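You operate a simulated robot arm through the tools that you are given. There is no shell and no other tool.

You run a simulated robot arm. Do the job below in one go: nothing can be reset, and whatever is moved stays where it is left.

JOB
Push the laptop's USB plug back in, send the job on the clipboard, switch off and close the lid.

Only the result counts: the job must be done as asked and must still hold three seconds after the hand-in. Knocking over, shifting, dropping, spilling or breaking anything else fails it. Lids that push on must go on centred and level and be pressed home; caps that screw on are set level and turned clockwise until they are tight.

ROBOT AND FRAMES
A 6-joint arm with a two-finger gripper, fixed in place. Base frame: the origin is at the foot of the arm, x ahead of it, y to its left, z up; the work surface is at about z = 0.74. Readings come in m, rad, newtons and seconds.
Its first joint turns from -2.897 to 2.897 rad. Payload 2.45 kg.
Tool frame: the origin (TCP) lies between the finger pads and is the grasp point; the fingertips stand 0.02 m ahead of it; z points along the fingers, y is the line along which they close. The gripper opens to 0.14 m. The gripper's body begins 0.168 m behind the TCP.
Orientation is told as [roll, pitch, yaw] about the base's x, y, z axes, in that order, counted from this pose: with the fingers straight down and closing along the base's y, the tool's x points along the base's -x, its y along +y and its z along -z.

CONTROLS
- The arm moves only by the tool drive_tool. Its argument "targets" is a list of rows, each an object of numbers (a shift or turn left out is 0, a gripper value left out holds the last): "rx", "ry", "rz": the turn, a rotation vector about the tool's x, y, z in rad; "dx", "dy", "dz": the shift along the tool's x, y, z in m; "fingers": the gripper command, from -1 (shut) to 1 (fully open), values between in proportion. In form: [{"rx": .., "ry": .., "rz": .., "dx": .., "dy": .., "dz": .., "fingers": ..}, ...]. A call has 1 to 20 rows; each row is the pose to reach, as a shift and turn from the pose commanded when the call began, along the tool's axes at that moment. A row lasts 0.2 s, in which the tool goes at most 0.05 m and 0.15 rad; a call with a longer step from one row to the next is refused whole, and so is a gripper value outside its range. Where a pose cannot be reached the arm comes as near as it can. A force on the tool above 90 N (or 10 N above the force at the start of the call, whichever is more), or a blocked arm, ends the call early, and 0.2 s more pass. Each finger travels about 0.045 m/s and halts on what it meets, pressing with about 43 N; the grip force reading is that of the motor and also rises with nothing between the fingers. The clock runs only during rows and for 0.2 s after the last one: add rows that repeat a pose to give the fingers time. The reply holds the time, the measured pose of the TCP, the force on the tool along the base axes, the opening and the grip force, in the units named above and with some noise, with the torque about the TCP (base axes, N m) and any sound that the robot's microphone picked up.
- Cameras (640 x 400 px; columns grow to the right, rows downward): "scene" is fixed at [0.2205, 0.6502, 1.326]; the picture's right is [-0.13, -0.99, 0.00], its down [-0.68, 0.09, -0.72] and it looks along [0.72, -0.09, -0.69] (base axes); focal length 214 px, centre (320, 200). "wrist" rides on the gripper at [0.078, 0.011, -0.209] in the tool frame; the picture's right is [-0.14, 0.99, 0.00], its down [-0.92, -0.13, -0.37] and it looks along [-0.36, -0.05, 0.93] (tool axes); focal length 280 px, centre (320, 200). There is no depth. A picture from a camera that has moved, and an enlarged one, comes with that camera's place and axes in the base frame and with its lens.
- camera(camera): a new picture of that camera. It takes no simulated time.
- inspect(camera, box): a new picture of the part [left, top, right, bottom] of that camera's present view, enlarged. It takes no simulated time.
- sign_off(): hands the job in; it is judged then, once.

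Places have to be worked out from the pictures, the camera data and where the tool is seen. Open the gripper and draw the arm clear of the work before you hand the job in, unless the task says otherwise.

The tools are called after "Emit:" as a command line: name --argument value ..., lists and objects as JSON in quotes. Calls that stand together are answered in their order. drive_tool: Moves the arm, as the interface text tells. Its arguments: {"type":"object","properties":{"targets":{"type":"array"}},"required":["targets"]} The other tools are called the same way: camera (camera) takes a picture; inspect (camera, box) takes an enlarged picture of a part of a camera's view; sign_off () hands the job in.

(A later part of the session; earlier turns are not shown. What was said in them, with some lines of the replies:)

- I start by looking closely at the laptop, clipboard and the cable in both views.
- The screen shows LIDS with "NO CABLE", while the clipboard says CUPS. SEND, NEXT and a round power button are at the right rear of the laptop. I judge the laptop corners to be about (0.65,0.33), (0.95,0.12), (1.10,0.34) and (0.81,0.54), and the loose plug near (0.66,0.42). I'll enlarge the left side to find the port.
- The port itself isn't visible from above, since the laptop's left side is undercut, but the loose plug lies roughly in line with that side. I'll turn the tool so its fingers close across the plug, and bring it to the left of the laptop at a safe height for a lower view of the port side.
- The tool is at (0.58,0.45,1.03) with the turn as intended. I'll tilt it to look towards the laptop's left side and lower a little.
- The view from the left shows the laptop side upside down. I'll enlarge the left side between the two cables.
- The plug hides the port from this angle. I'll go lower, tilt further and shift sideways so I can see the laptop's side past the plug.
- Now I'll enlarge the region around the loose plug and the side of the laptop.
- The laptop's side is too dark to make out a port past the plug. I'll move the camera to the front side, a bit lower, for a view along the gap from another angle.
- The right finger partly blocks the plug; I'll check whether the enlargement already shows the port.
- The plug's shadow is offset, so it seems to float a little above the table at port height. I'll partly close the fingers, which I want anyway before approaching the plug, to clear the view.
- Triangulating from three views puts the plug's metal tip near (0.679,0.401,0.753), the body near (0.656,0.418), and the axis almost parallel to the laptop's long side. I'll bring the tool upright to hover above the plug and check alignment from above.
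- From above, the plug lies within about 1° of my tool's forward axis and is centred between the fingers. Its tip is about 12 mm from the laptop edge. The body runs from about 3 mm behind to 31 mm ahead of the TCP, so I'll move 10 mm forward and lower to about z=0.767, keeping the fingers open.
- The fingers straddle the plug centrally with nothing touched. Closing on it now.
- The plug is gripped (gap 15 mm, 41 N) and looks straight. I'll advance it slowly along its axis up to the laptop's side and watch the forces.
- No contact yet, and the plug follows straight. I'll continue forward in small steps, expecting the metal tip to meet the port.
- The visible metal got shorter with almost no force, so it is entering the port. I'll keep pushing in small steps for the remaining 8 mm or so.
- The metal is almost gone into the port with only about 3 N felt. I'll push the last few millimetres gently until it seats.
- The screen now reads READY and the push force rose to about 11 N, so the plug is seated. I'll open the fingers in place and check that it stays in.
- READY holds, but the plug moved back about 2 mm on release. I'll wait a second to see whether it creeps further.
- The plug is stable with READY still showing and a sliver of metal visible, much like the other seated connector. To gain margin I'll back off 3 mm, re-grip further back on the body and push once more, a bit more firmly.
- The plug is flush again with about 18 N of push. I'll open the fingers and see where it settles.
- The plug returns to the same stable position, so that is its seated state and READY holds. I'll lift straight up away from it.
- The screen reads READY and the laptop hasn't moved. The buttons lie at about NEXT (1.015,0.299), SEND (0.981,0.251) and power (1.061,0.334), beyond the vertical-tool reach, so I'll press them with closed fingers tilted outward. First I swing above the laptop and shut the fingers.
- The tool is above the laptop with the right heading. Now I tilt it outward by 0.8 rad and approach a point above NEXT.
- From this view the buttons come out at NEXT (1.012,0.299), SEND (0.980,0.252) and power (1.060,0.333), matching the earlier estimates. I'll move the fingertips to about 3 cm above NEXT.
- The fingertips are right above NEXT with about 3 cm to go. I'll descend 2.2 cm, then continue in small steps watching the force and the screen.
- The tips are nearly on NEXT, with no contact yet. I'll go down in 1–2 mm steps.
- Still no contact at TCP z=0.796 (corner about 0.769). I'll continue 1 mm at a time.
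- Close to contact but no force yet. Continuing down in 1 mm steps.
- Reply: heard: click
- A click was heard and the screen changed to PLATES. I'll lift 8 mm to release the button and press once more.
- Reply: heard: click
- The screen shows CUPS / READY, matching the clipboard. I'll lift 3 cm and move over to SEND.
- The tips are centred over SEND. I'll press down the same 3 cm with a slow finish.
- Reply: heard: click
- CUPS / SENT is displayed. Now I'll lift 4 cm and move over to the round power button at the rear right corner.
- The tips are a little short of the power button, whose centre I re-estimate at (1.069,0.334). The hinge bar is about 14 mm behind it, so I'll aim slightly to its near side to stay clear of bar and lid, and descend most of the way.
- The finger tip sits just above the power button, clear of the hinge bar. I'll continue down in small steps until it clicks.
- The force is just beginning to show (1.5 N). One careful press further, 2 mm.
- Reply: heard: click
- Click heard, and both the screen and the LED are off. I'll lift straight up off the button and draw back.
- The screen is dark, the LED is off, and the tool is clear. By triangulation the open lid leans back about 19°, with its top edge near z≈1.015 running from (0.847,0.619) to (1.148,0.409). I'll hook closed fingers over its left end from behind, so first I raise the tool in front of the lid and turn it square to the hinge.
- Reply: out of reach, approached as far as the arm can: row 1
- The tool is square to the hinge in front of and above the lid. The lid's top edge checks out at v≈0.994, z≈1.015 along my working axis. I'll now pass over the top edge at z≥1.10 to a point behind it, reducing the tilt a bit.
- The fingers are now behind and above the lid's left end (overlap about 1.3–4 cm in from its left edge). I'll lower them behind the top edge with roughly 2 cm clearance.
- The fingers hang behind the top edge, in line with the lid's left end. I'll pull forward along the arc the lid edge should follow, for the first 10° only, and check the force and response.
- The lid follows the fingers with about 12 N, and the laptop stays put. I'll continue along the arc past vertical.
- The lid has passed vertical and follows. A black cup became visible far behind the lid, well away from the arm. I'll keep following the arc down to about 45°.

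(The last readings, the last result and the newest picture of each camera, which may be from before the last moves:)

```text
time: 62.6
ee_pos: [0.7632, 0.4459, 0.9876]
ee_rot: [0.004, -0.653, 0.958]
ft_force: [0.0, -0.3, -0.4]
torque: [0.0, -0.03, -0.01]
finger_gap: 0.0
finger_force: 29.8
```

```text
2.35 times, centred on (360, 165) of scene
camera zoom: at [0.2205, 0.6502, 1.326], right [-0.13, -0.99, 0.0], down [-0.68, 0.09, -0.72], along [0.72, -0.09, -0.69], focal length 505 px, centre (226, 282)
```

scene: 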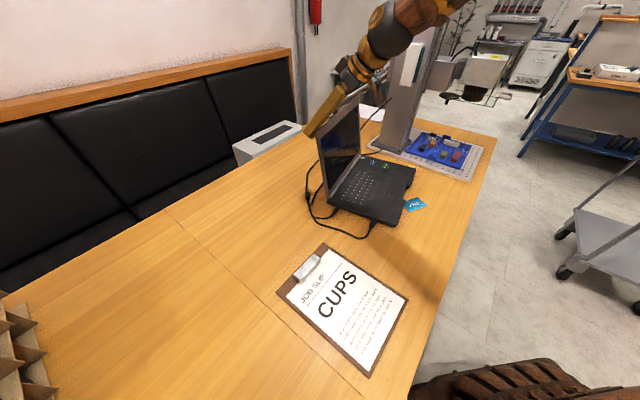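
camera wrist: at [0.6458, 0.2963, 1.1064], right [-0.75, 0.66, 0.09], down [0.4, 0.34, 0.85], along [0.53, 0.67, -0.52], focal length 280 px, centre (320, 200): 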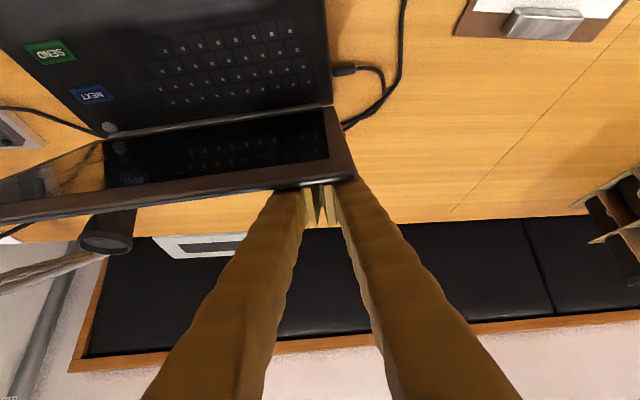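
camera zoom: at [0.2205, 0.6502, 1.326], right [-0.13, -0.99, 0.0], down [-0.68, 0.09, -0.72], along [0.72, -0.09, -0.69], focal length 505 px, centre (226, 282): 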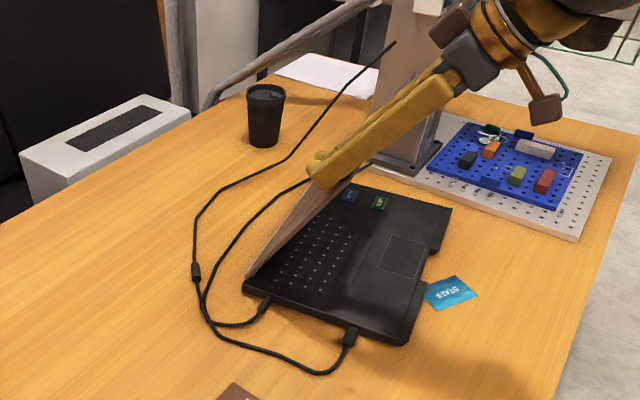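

The lid is at about 60° and follows easily. I continue down the arc to about 30°.

Emit:
drive_tool --targets '[{"dx": 0.0162, "dz": -0.0011}, {"dx": 0.0324, "dz": -0.0021}, {"dx": 0.048, "dz": -0.0013}, {"dx": 0.0635, "dz": -0.0004}, {"dx": 0.0825, "dz": 0.003}, {"dx": 0.0918, "dz": 0.0056}, {"dx": 0.101, "dz": 0.0081}, {"dx": 0.1101, "dz": 0.0115}, {"dx": 0.1192, "dz": 0.0148}, {"dx": 0.1192, "dz": 0.0148}]'

Emit:
camera --camera "wrist"

Emit:
inspect --camera "scene" --box '[280, 80, 440, 250]'

```text
time: 64.8
ee_pos: [0.714, 0.3748, 0.9024]
ee_rot: [0.003, -0.652, 0.958]
ft_force: [-0.2, 0.4, 0.5]
torque: [0.02, 0.02, 0.03]
finger_gap: 0.0001
finger_force: 29.9
```

```text
taken
camera wrist: at [0.5965, 0.2264, 1.0222], right [-0.75, 0.66, 0.09], down [0.4, 0.34, 0.85], along [0.53, 0.67, -0.52], focal length 280 px, centre (320, 200)
```

wrist: 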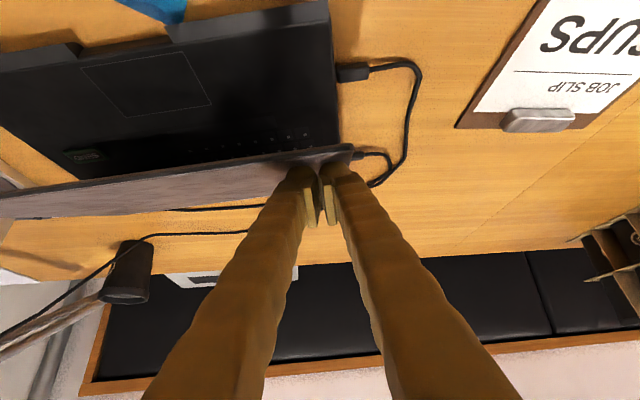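

```text
2.35 times, centred on (360, 165) of scene
camera zoom: at [0.2205, 0.6502, 1.326], right [-0.13, -0.99, 0.0], down [-0.68, 0.09, -0.72], along [0.72, -0.09, -0.69], focal length 505 px, centre (226, 282)
```

zoom: 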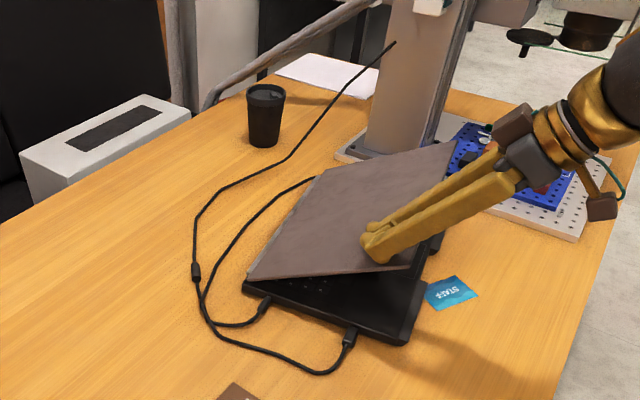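

The lid is at about 28°. I'll bring it down to about 6° and then feel for the closed stop.

Emit:
drive_tool --targets '[{"dx": 0.0088, "dz": 0.0041}, {"dx": 0.0175, "dz": 0.0082}, {"dx": 0.0259, "dz": 0.013}, {"dx": 0.0342, "dz": 0.0178}, {"dx": 0.042, "dz": 0.0234}, {"dx": 0.0499, "dz": 0.029}, {"dx": 0.0573, "dz": 0.0352}, {"dx": 0.0646, "dz": 0.0414}, {"dx": 0.0714, "dz": 0.0482}, {"dx": 0.0714, "dz": 0.0482}]'

Emit:
camera --camera "wrist"

Emit:
inspect --camera "scene" --box '[280, 80, 440, 250]'

```text
time: 67.0
ee_pos: [0.6994, 0.3533, 0.8226]
ee_rot: [0.003, -0.653, 0.959]
ft_force: [-0.4, -0.1, -0.4]
torque: [0.0, -0.03, 0.02]
finger_gap: 0.0
finger_force: 29.1
```

```text
taken
camera wrist: at [0.5811, 0.2042, 0.9408], right [-0.75, 0.66, 0.09], down [0.4, 0.34, 0.85], along [0.53, 0.67, -0.52], focal length 280 px, centre (320, 200)
```

wrist: 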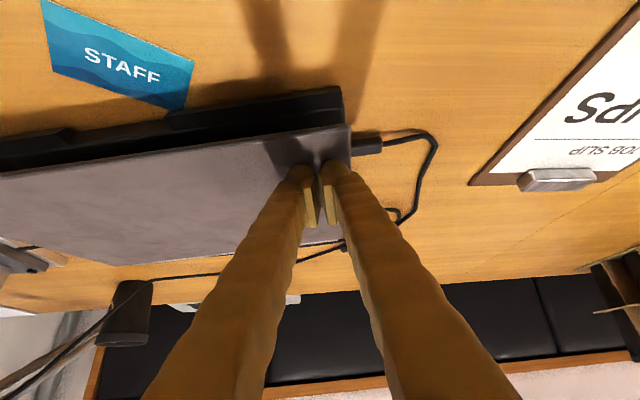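

```text
2.35 times, centred on (360, 165) of scene
camera zoom: at [0.2205, 0.6502, 1.326], right [-0.13, -0.99, 0.0], down [-0.68, 0.09, -0.72], along [0.72, -0.09, -0.69], focal length 505 px, centre (226, 282)
```

zoom: 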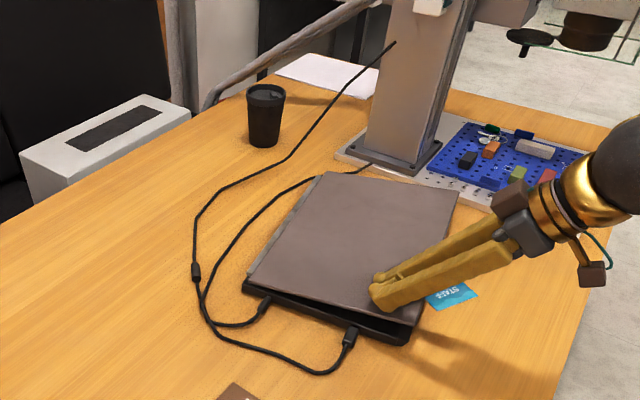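

The lid is nearly down, perhaps 8° open at the front. I'll press straight down in small steps.

Emit:
drive_tool --targets '[{"dx": 0.0024, "dz": 0.0026}, {"dx": 0.0049, "dz": 0.0052}, {"dx": 0.0073, "dz": 0.0078}, {"dx": 0.0098, "dz": 0.0104}, {"dx": 0.0098, "dz": 0.0104}]'

Emit:
inspect --camera "scene" --box '[330, 150, 430, 240]'

```text
time: 68.2
ee_pos: [0.6981, 0.352, 0.8067]
ee_rot: [0.004, -0.652, 0.959]
ft_force: [0.0, 0.6, -0.1]
torque: [-0.01, 0.02, -0.02]
finger_gap: 0.0
finger_force: 29.5
```

```text
4.44 times, centred on (380, 195) of scene
camera zoom: at [0.2205, 0.6502, 1.326], right [-0.13, -0.99, 0.0], down [-0.68, 0.09, -0.72], along [0.72, -0.09, -0.69], focal length 953 px, centre (53, 222)
```

zoom: 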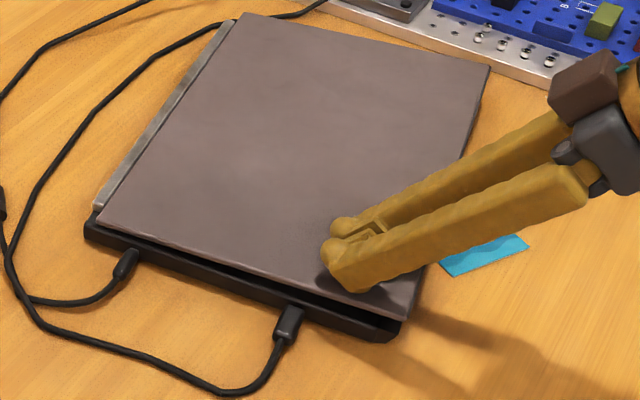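

Still a small gap at the front. I'll continue pressing in 1.5–2 mm steps until the closed stop is felt.

Emit:
drive_tool --targets '[{"dx": 0.0012, "dz": 0.0016}, {"dx": 0.0024, "dz": 0.0032}, {"dx": 0.0036, "dz": 0.0048}, {"dx": 0.0036, "dz": 0.0048}]'

Emit:
inspect --camera "scene" --box '[330, 150, 430, 240]'

```text
time: 69.2
ee_pos: [0.697, 0.3522, 0.8007]
ee_rot: [0.005, -0.653, 0.957]
ft_force: [1.1, -0.2, -1.0]
torque: [-0.06, 0.04, 0.01]
finger_gap: 0.0001
finger_force: 29.4
```

```text
4.44 times, centred on (380, 195) of scene
camera zoom: at [0.2205, 0.6502, 1.326], right [-0.13, -0.99, 0.0], down [-0.68, 0.09, -0.72], along [0.72, -0.09, -0.69], focal length 953 px, centre (53, 222)
```

zoom: 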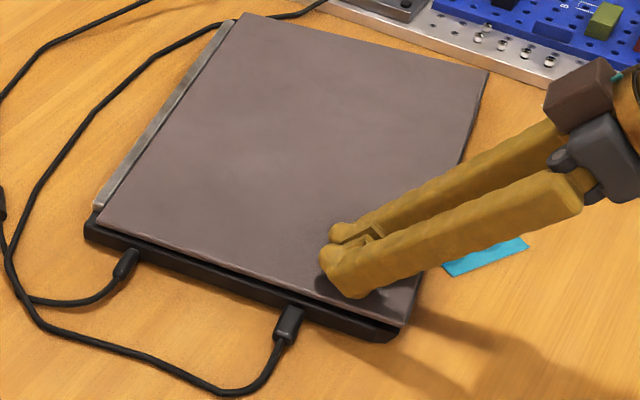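

Emit:
drive_tool --targets '[{"dx": 0.0012, "dz": 0.0016}, {"dx": 0.0024, "dz": 0.0032}, {"dx": 0.003, "dz": 0.004}, {"dx": 0.003, "dz": 0.004}]'

Emit:
inspect --camera "scene" --box '[330, 150, 430, 240]'

Emit:
inspect --camera "wrist" --box '[200, 60, 420, 200]'

```text
time: 70.2
ee_pos: [0.6983, 0.3517, 0.7973]
ee_rot: [0.001, -0.655, 0.958]
ft_force: [-2.1, -1.1, 16.6]
torque: [-0.06, 0.06, -0.04]
finger_gap: 0.0062
finger_force: 29.9
```

```text
4.44 times, centred on (380, 195) of scene
camera zoom: at [0.2205, 0.6502, 1.326], right [-0.13, -0.99, 0.0], down [-0.68, 0.09, -0.72], along [0.72, -0.09, -0.69], focal length 953 px, centre (53, 222)
```

zoom: 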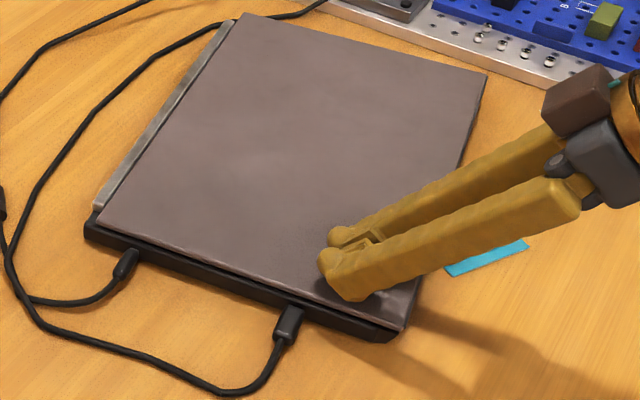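

```text
2.86 times, centred on (310, 130) of wrist
camera zoom: at [0.5799, 0.2031, 0.916], right [-0.75, 0.66, 0.09], down [0.4, 0.34, 0.85], along [0.53, 0.67, -0.52], focal length 801 px, centre (349, 400)
```

zoom: 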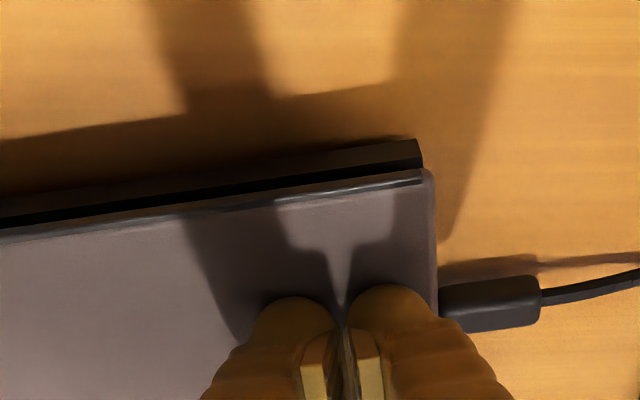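

The force rose to about 17 N, so the lid is against its stop. I'll press a little more firmly once, to be sure it is home.

Emit:
drive_tool --targets '[{"dx": 0.0006, "dz": 0.0008}, {"dx": 0.0012, "dz": 0.0016}, {"dx": 0.0012, "dz": 0.0016}]'

Emit:
inspect --camera "wrist" --box '[200, 60, 420, 200]'

```text
time: 71.0
ee_pos: [0.6979, 0.3511, 0.7958]
ee_rot: [0.002, -0.654, 0.958]
ft_force: [-19.7, -15.6, 68.3]
torque: [-0.56, 0.6, -0.03]
finger_gap: 0.006
finger_force: 29.8
```

```text
2.86 times, centred on (310, 130) of wrist
camera zoom: at [0.5798, 0.203, 0.9148], right [-0.75, 0.66, 0.09], down [0.4, 0.34, 0.85], along [0.53, 0.67, -0.51], focal length 801 px, centre (349, 400)
```

zoom: 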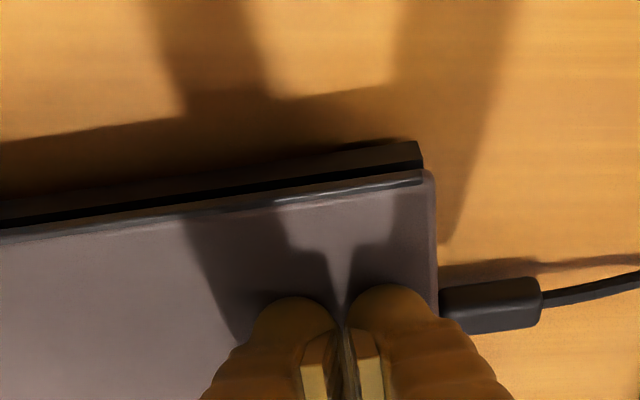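

A firm stop (68 N), so the lid is fully down. I'll ease off straight upward and draw clear.

Emit:
drive_tool --targets '[{"dx": -0.0006, "dz": -0.0008}, {"dx": -0.0012, "dz": -0.0016}, {"dx": -0.003, "dz": -0.004}, {"dx": -0.0061, "dz": -0.0079}, {"dx": -0.0121, "dz": -0.0159}, {"dx": -0.0243, "dz": -0.0318}, {"dx": -0.0425, "dz": -0.0556}, {"dx": -0.0607, "dz": -0.0795}, {"dx": -0.0607, "dz": -0.0795}]'

Emit:
camera --camera "wrist"

Emit:
inspect --camera "scene" --box '[330, 150, 430, 240]'

```text
time: 73.0
ee_pos: [0.6979, 0.351, 0.8944]
ee_rot: [0.005, -0.653, 0.959]
ft_force: [0.2, 0.1, 0.5]
torque: [-0.02, -0.02, 0.04]
finger_gap: 0.0
finger_force: 29.2
```

```text
taken
camera wrist: at [0.5806, 0.2035, 1.0138], right [-0.75, 0.66, 0.09], down [0.4, 0.34, 0.85], along [0.53, 0.67, -0.52], focal length 280 px, centre (320, 200)
```

wrist: 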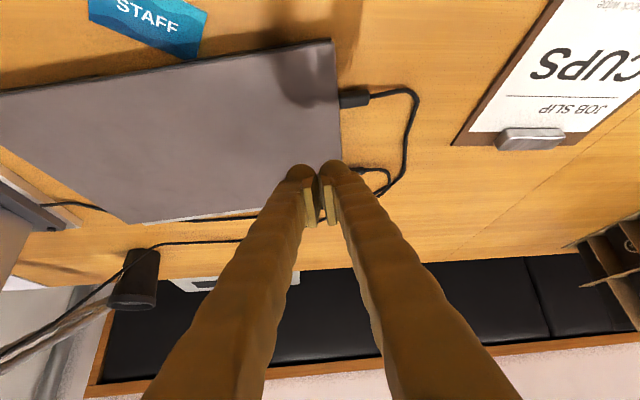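

```text
4.44 times, centred on (380, 195) of scene
camera zoom: at [0.2205, 0.6502, 1.326], right [-0.13, -0.99, 0.0], down [-0.68, 0.09, -0.72], along [0.72, -0.09, -0.69], focal length 953 px, centre (53, 222)
```

zoom: 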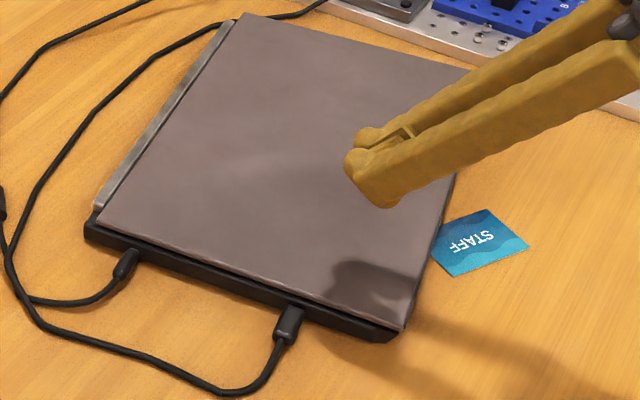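

The lid stays down after release. I'll inspect the lid seam and the plug closely.

Emit:
inspect --camera "wrist" --box '[300, 20, 400, 130]'

Emit:
inspect --camera "scene" --box '[340, 195, 400, 235]'

Emit:
inspect --camera "wrist" --box '[0, 30, 340, 130]'

```text
3.64 times, centred on (350, 75) of wrist
camera zoom: at [0.5806, 0.2035, 1.0138], right [-0.75, 0.66, 0.09], down [0.4, 0.34, 0.85], along [0.53, 0.67, -0.52], focal length 1020 px, centre (211, 654)
```

zoom: 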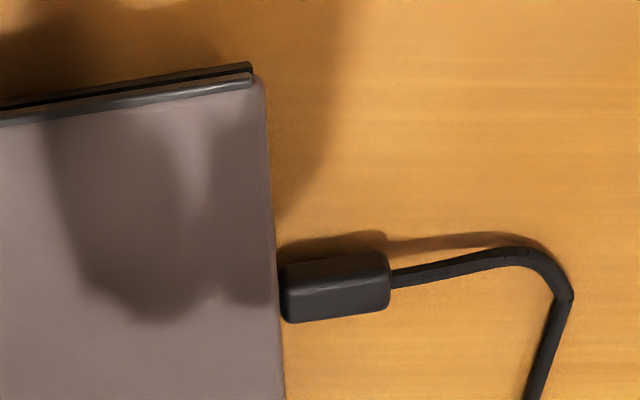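

```text
10.00 times, centred on (370, 215) of scene
camera zoom: at [0.2205, 0.6502, 1.326], right [-0.13, -0.99, 0.0], down [-0.68, 0.09, -0.72], along [0.72, -0.09, -0.69], focal length 2145 px, centre (-180, 50)
```

zoom: 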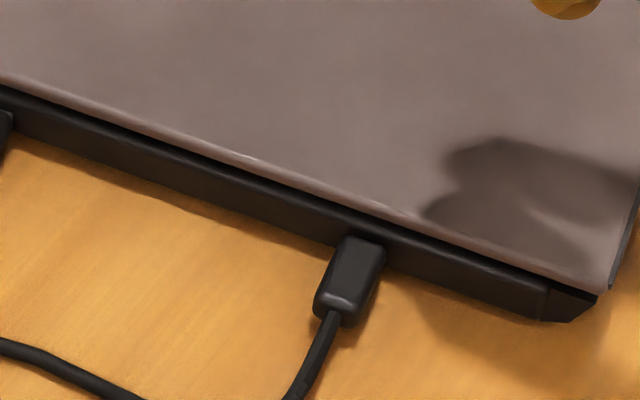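

```text
1.88 times, centred on (170, 80) of wrist
camera zoom: at [0.5806, 0.2035, 1.0138], right [-0.75, 0.66, 0.09], down [0.4, 0.34, 0.85], along [0.53, 0.67, -0.52], focal length 528 px, centre (602, 426)
```

zoom: 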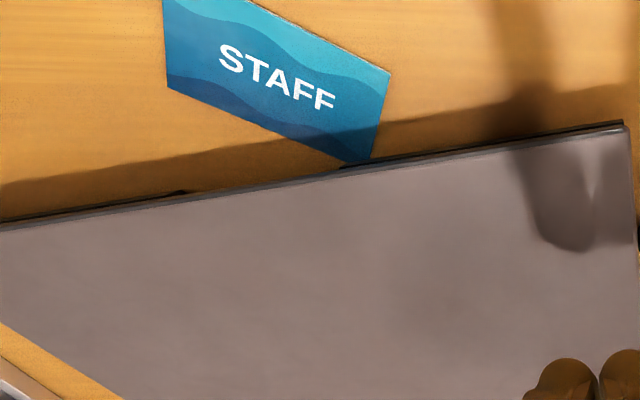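

The seam is even all round, the plug is fully in, and the laptop base and the staff card are at their original pixels. Now I raise the arm, bring the tool upright and open the gripper away from everything.

Emit:
drive_tool --targets '[{"dx": -0.02, "dz": -0.0265, "ry": 0.08}, {"dx": -0.04, "dz": -0.053, "ry": 0.17}, {"dx": -0.0607, "dz": -0.0795, "ry": 0.27}, {"dx": -0.081, "dz": -0.106, "ry": 0.37}, {"dx": -0.101, "dz": -0.1325, "ry": 0.47}, {"dx": -0.1214, "dz": -0.159, "ry": 0.57}, {"dx": -0.142, "dz": -0.186, "ry": 0.65}, {"dx": -0.142, "dz": -0.186, "ry": 0.65}]'

```text
time: 74.8
ee_pos: [0.6988, 0.3509, 1.1281]
ee_rot: [0.003, -0.003, 0.959]
ft_force: [0.3, -0.7, 0.4]
torque: [-0.01, 0.0, -0.01]
finger_gap: 0.0
finger_force: 29.9
```

The tool is upright at z=1.13. I'll swing it away to the right of the laptop and open the gripper.

Emit:
drive_tool --targets '[{"dx": 0.0321, "dy": -0.0123, "dz": -0.0017, "rz": 0.08}, {"dx": 0.0642, "dy": -0.0247, "dz": -0.0033, "rz": 0.16}, {"dx": 0.0962, "dy": -0.037, "dz": -0.005, "rz": 0.24}, {"dx": 0.1283, "dy": -0.0493, "dz": -0.0067, "rz": 0.32, "fingers": 1}, {"dx": 0.1604, "dy": -0.0616, "dz": -0.0083, "rz": 0.4}, {"dx": 0.1925, "dy": -0.074, "dz": -0.01, "rz": 0.48}, {"dx": 0.2245, "dy": -0.0863, "dz": -0.0117, "rz": 0.56}, {"dx": 0.2566, "dy": -0.0986, "dz": -0.0133, "rz": 0.64}, {"dx": 0.2887, "dy": -0.1109, "dz": -0.015, "rz": 0.72}, {"dx": 0.3208, "dy": -0.1233, "dz": -0.0167, "rz": 0.8}, {"dx": 0.3528, "dy": -0.1356, "dz": -0.0183, "rz": 0.88}, {"dx": 0.3849, "dy": -0.1479, "dz": -0.02, "rz": 0.959}, {"dx": 0.3849, "dy": -0.1479, "dz": -0.02, "rz": 0.959}, {"dx": 0.3849, "dy": -0.1479, "dz": -0.02, "rz": 0.959}]'

Emit:
camera --camera "scene"

Emit:
inspect --camera "scene" --box '[290, 90, 450, 250]'

Emit:
inspect --camera "scene" --box '[320, 185, 410, 240]'

```text
time: 77.8
ee_pos: [0.5983, -0.0511, 1.1474]
ee_rot: [0.005, -0.001, 0.0]
ft_force: [-0.5, 0.7, 0.7]
torque: [0.0, 0.0, 0.0]
finger_gap: 0.1399
finger_force: 0.1
```

```text
taken
```

scene: 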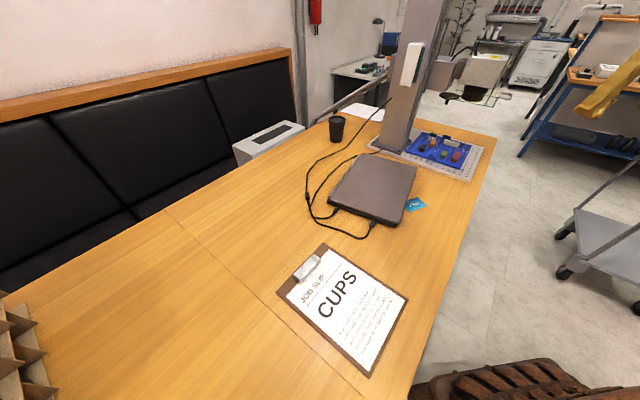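

```text
2.50 times, centred on (370, 170) of scene
camera zoom: at [0.2205, 0.6502, 1.326], right [-0.13, -0.99, 0.0], down [-0.68, 0.09, -0.72], along [0.72, -0.09, -0.69], focal length 536 px, centre (195, 275)
```

zoom: 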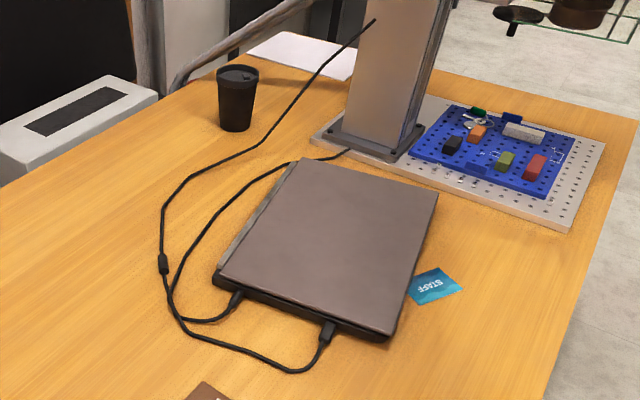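

```text
7.11 times, centred on (365, 212) of scene
camera zoom: at [0.2205, 0.6502, 1.326], right [-0.13, -0.99, 0.0], down [-0.68, 0.09, -0.72], along [0.72, -0.09, -0.69], focal length 1525 px, centre (0, 111)
```

zoom: 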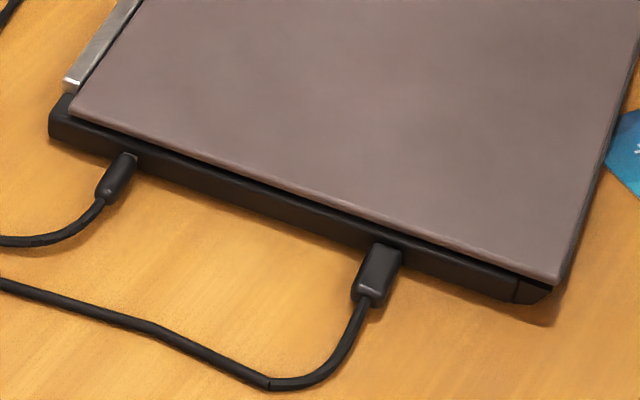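

The lid is closed and resting, the plug is in, and CUPS was sent before the laptop was switched off. Everything else is where it was, and the gripper is open and clear, so I hand the job in.

Emit:
sign_off

```text
The job is handed in.
```

The laptop job is done and handed in; I haven't been shown the verdict on it.

- **USB plug:** It is pushed back in, and the screen changed from NO CABLE to READY. It settles about 2 mm short of flush when let go and stayed there.
- **Job sent:** I pressed NEXT until the screen showed CUPS, as on the clipboard. Then I pressed SEND, and the screen read SENT.
- **Switched off:** One press of the power button turned off both the screen and the green light.
- **Lid:** It is closed and pressed down to a firm stop, and it stayed shut when I let go.

From the pictures, the laptop, the staff card and the other things on the table have not moved. The gripper is open and the arm is clear of the work.
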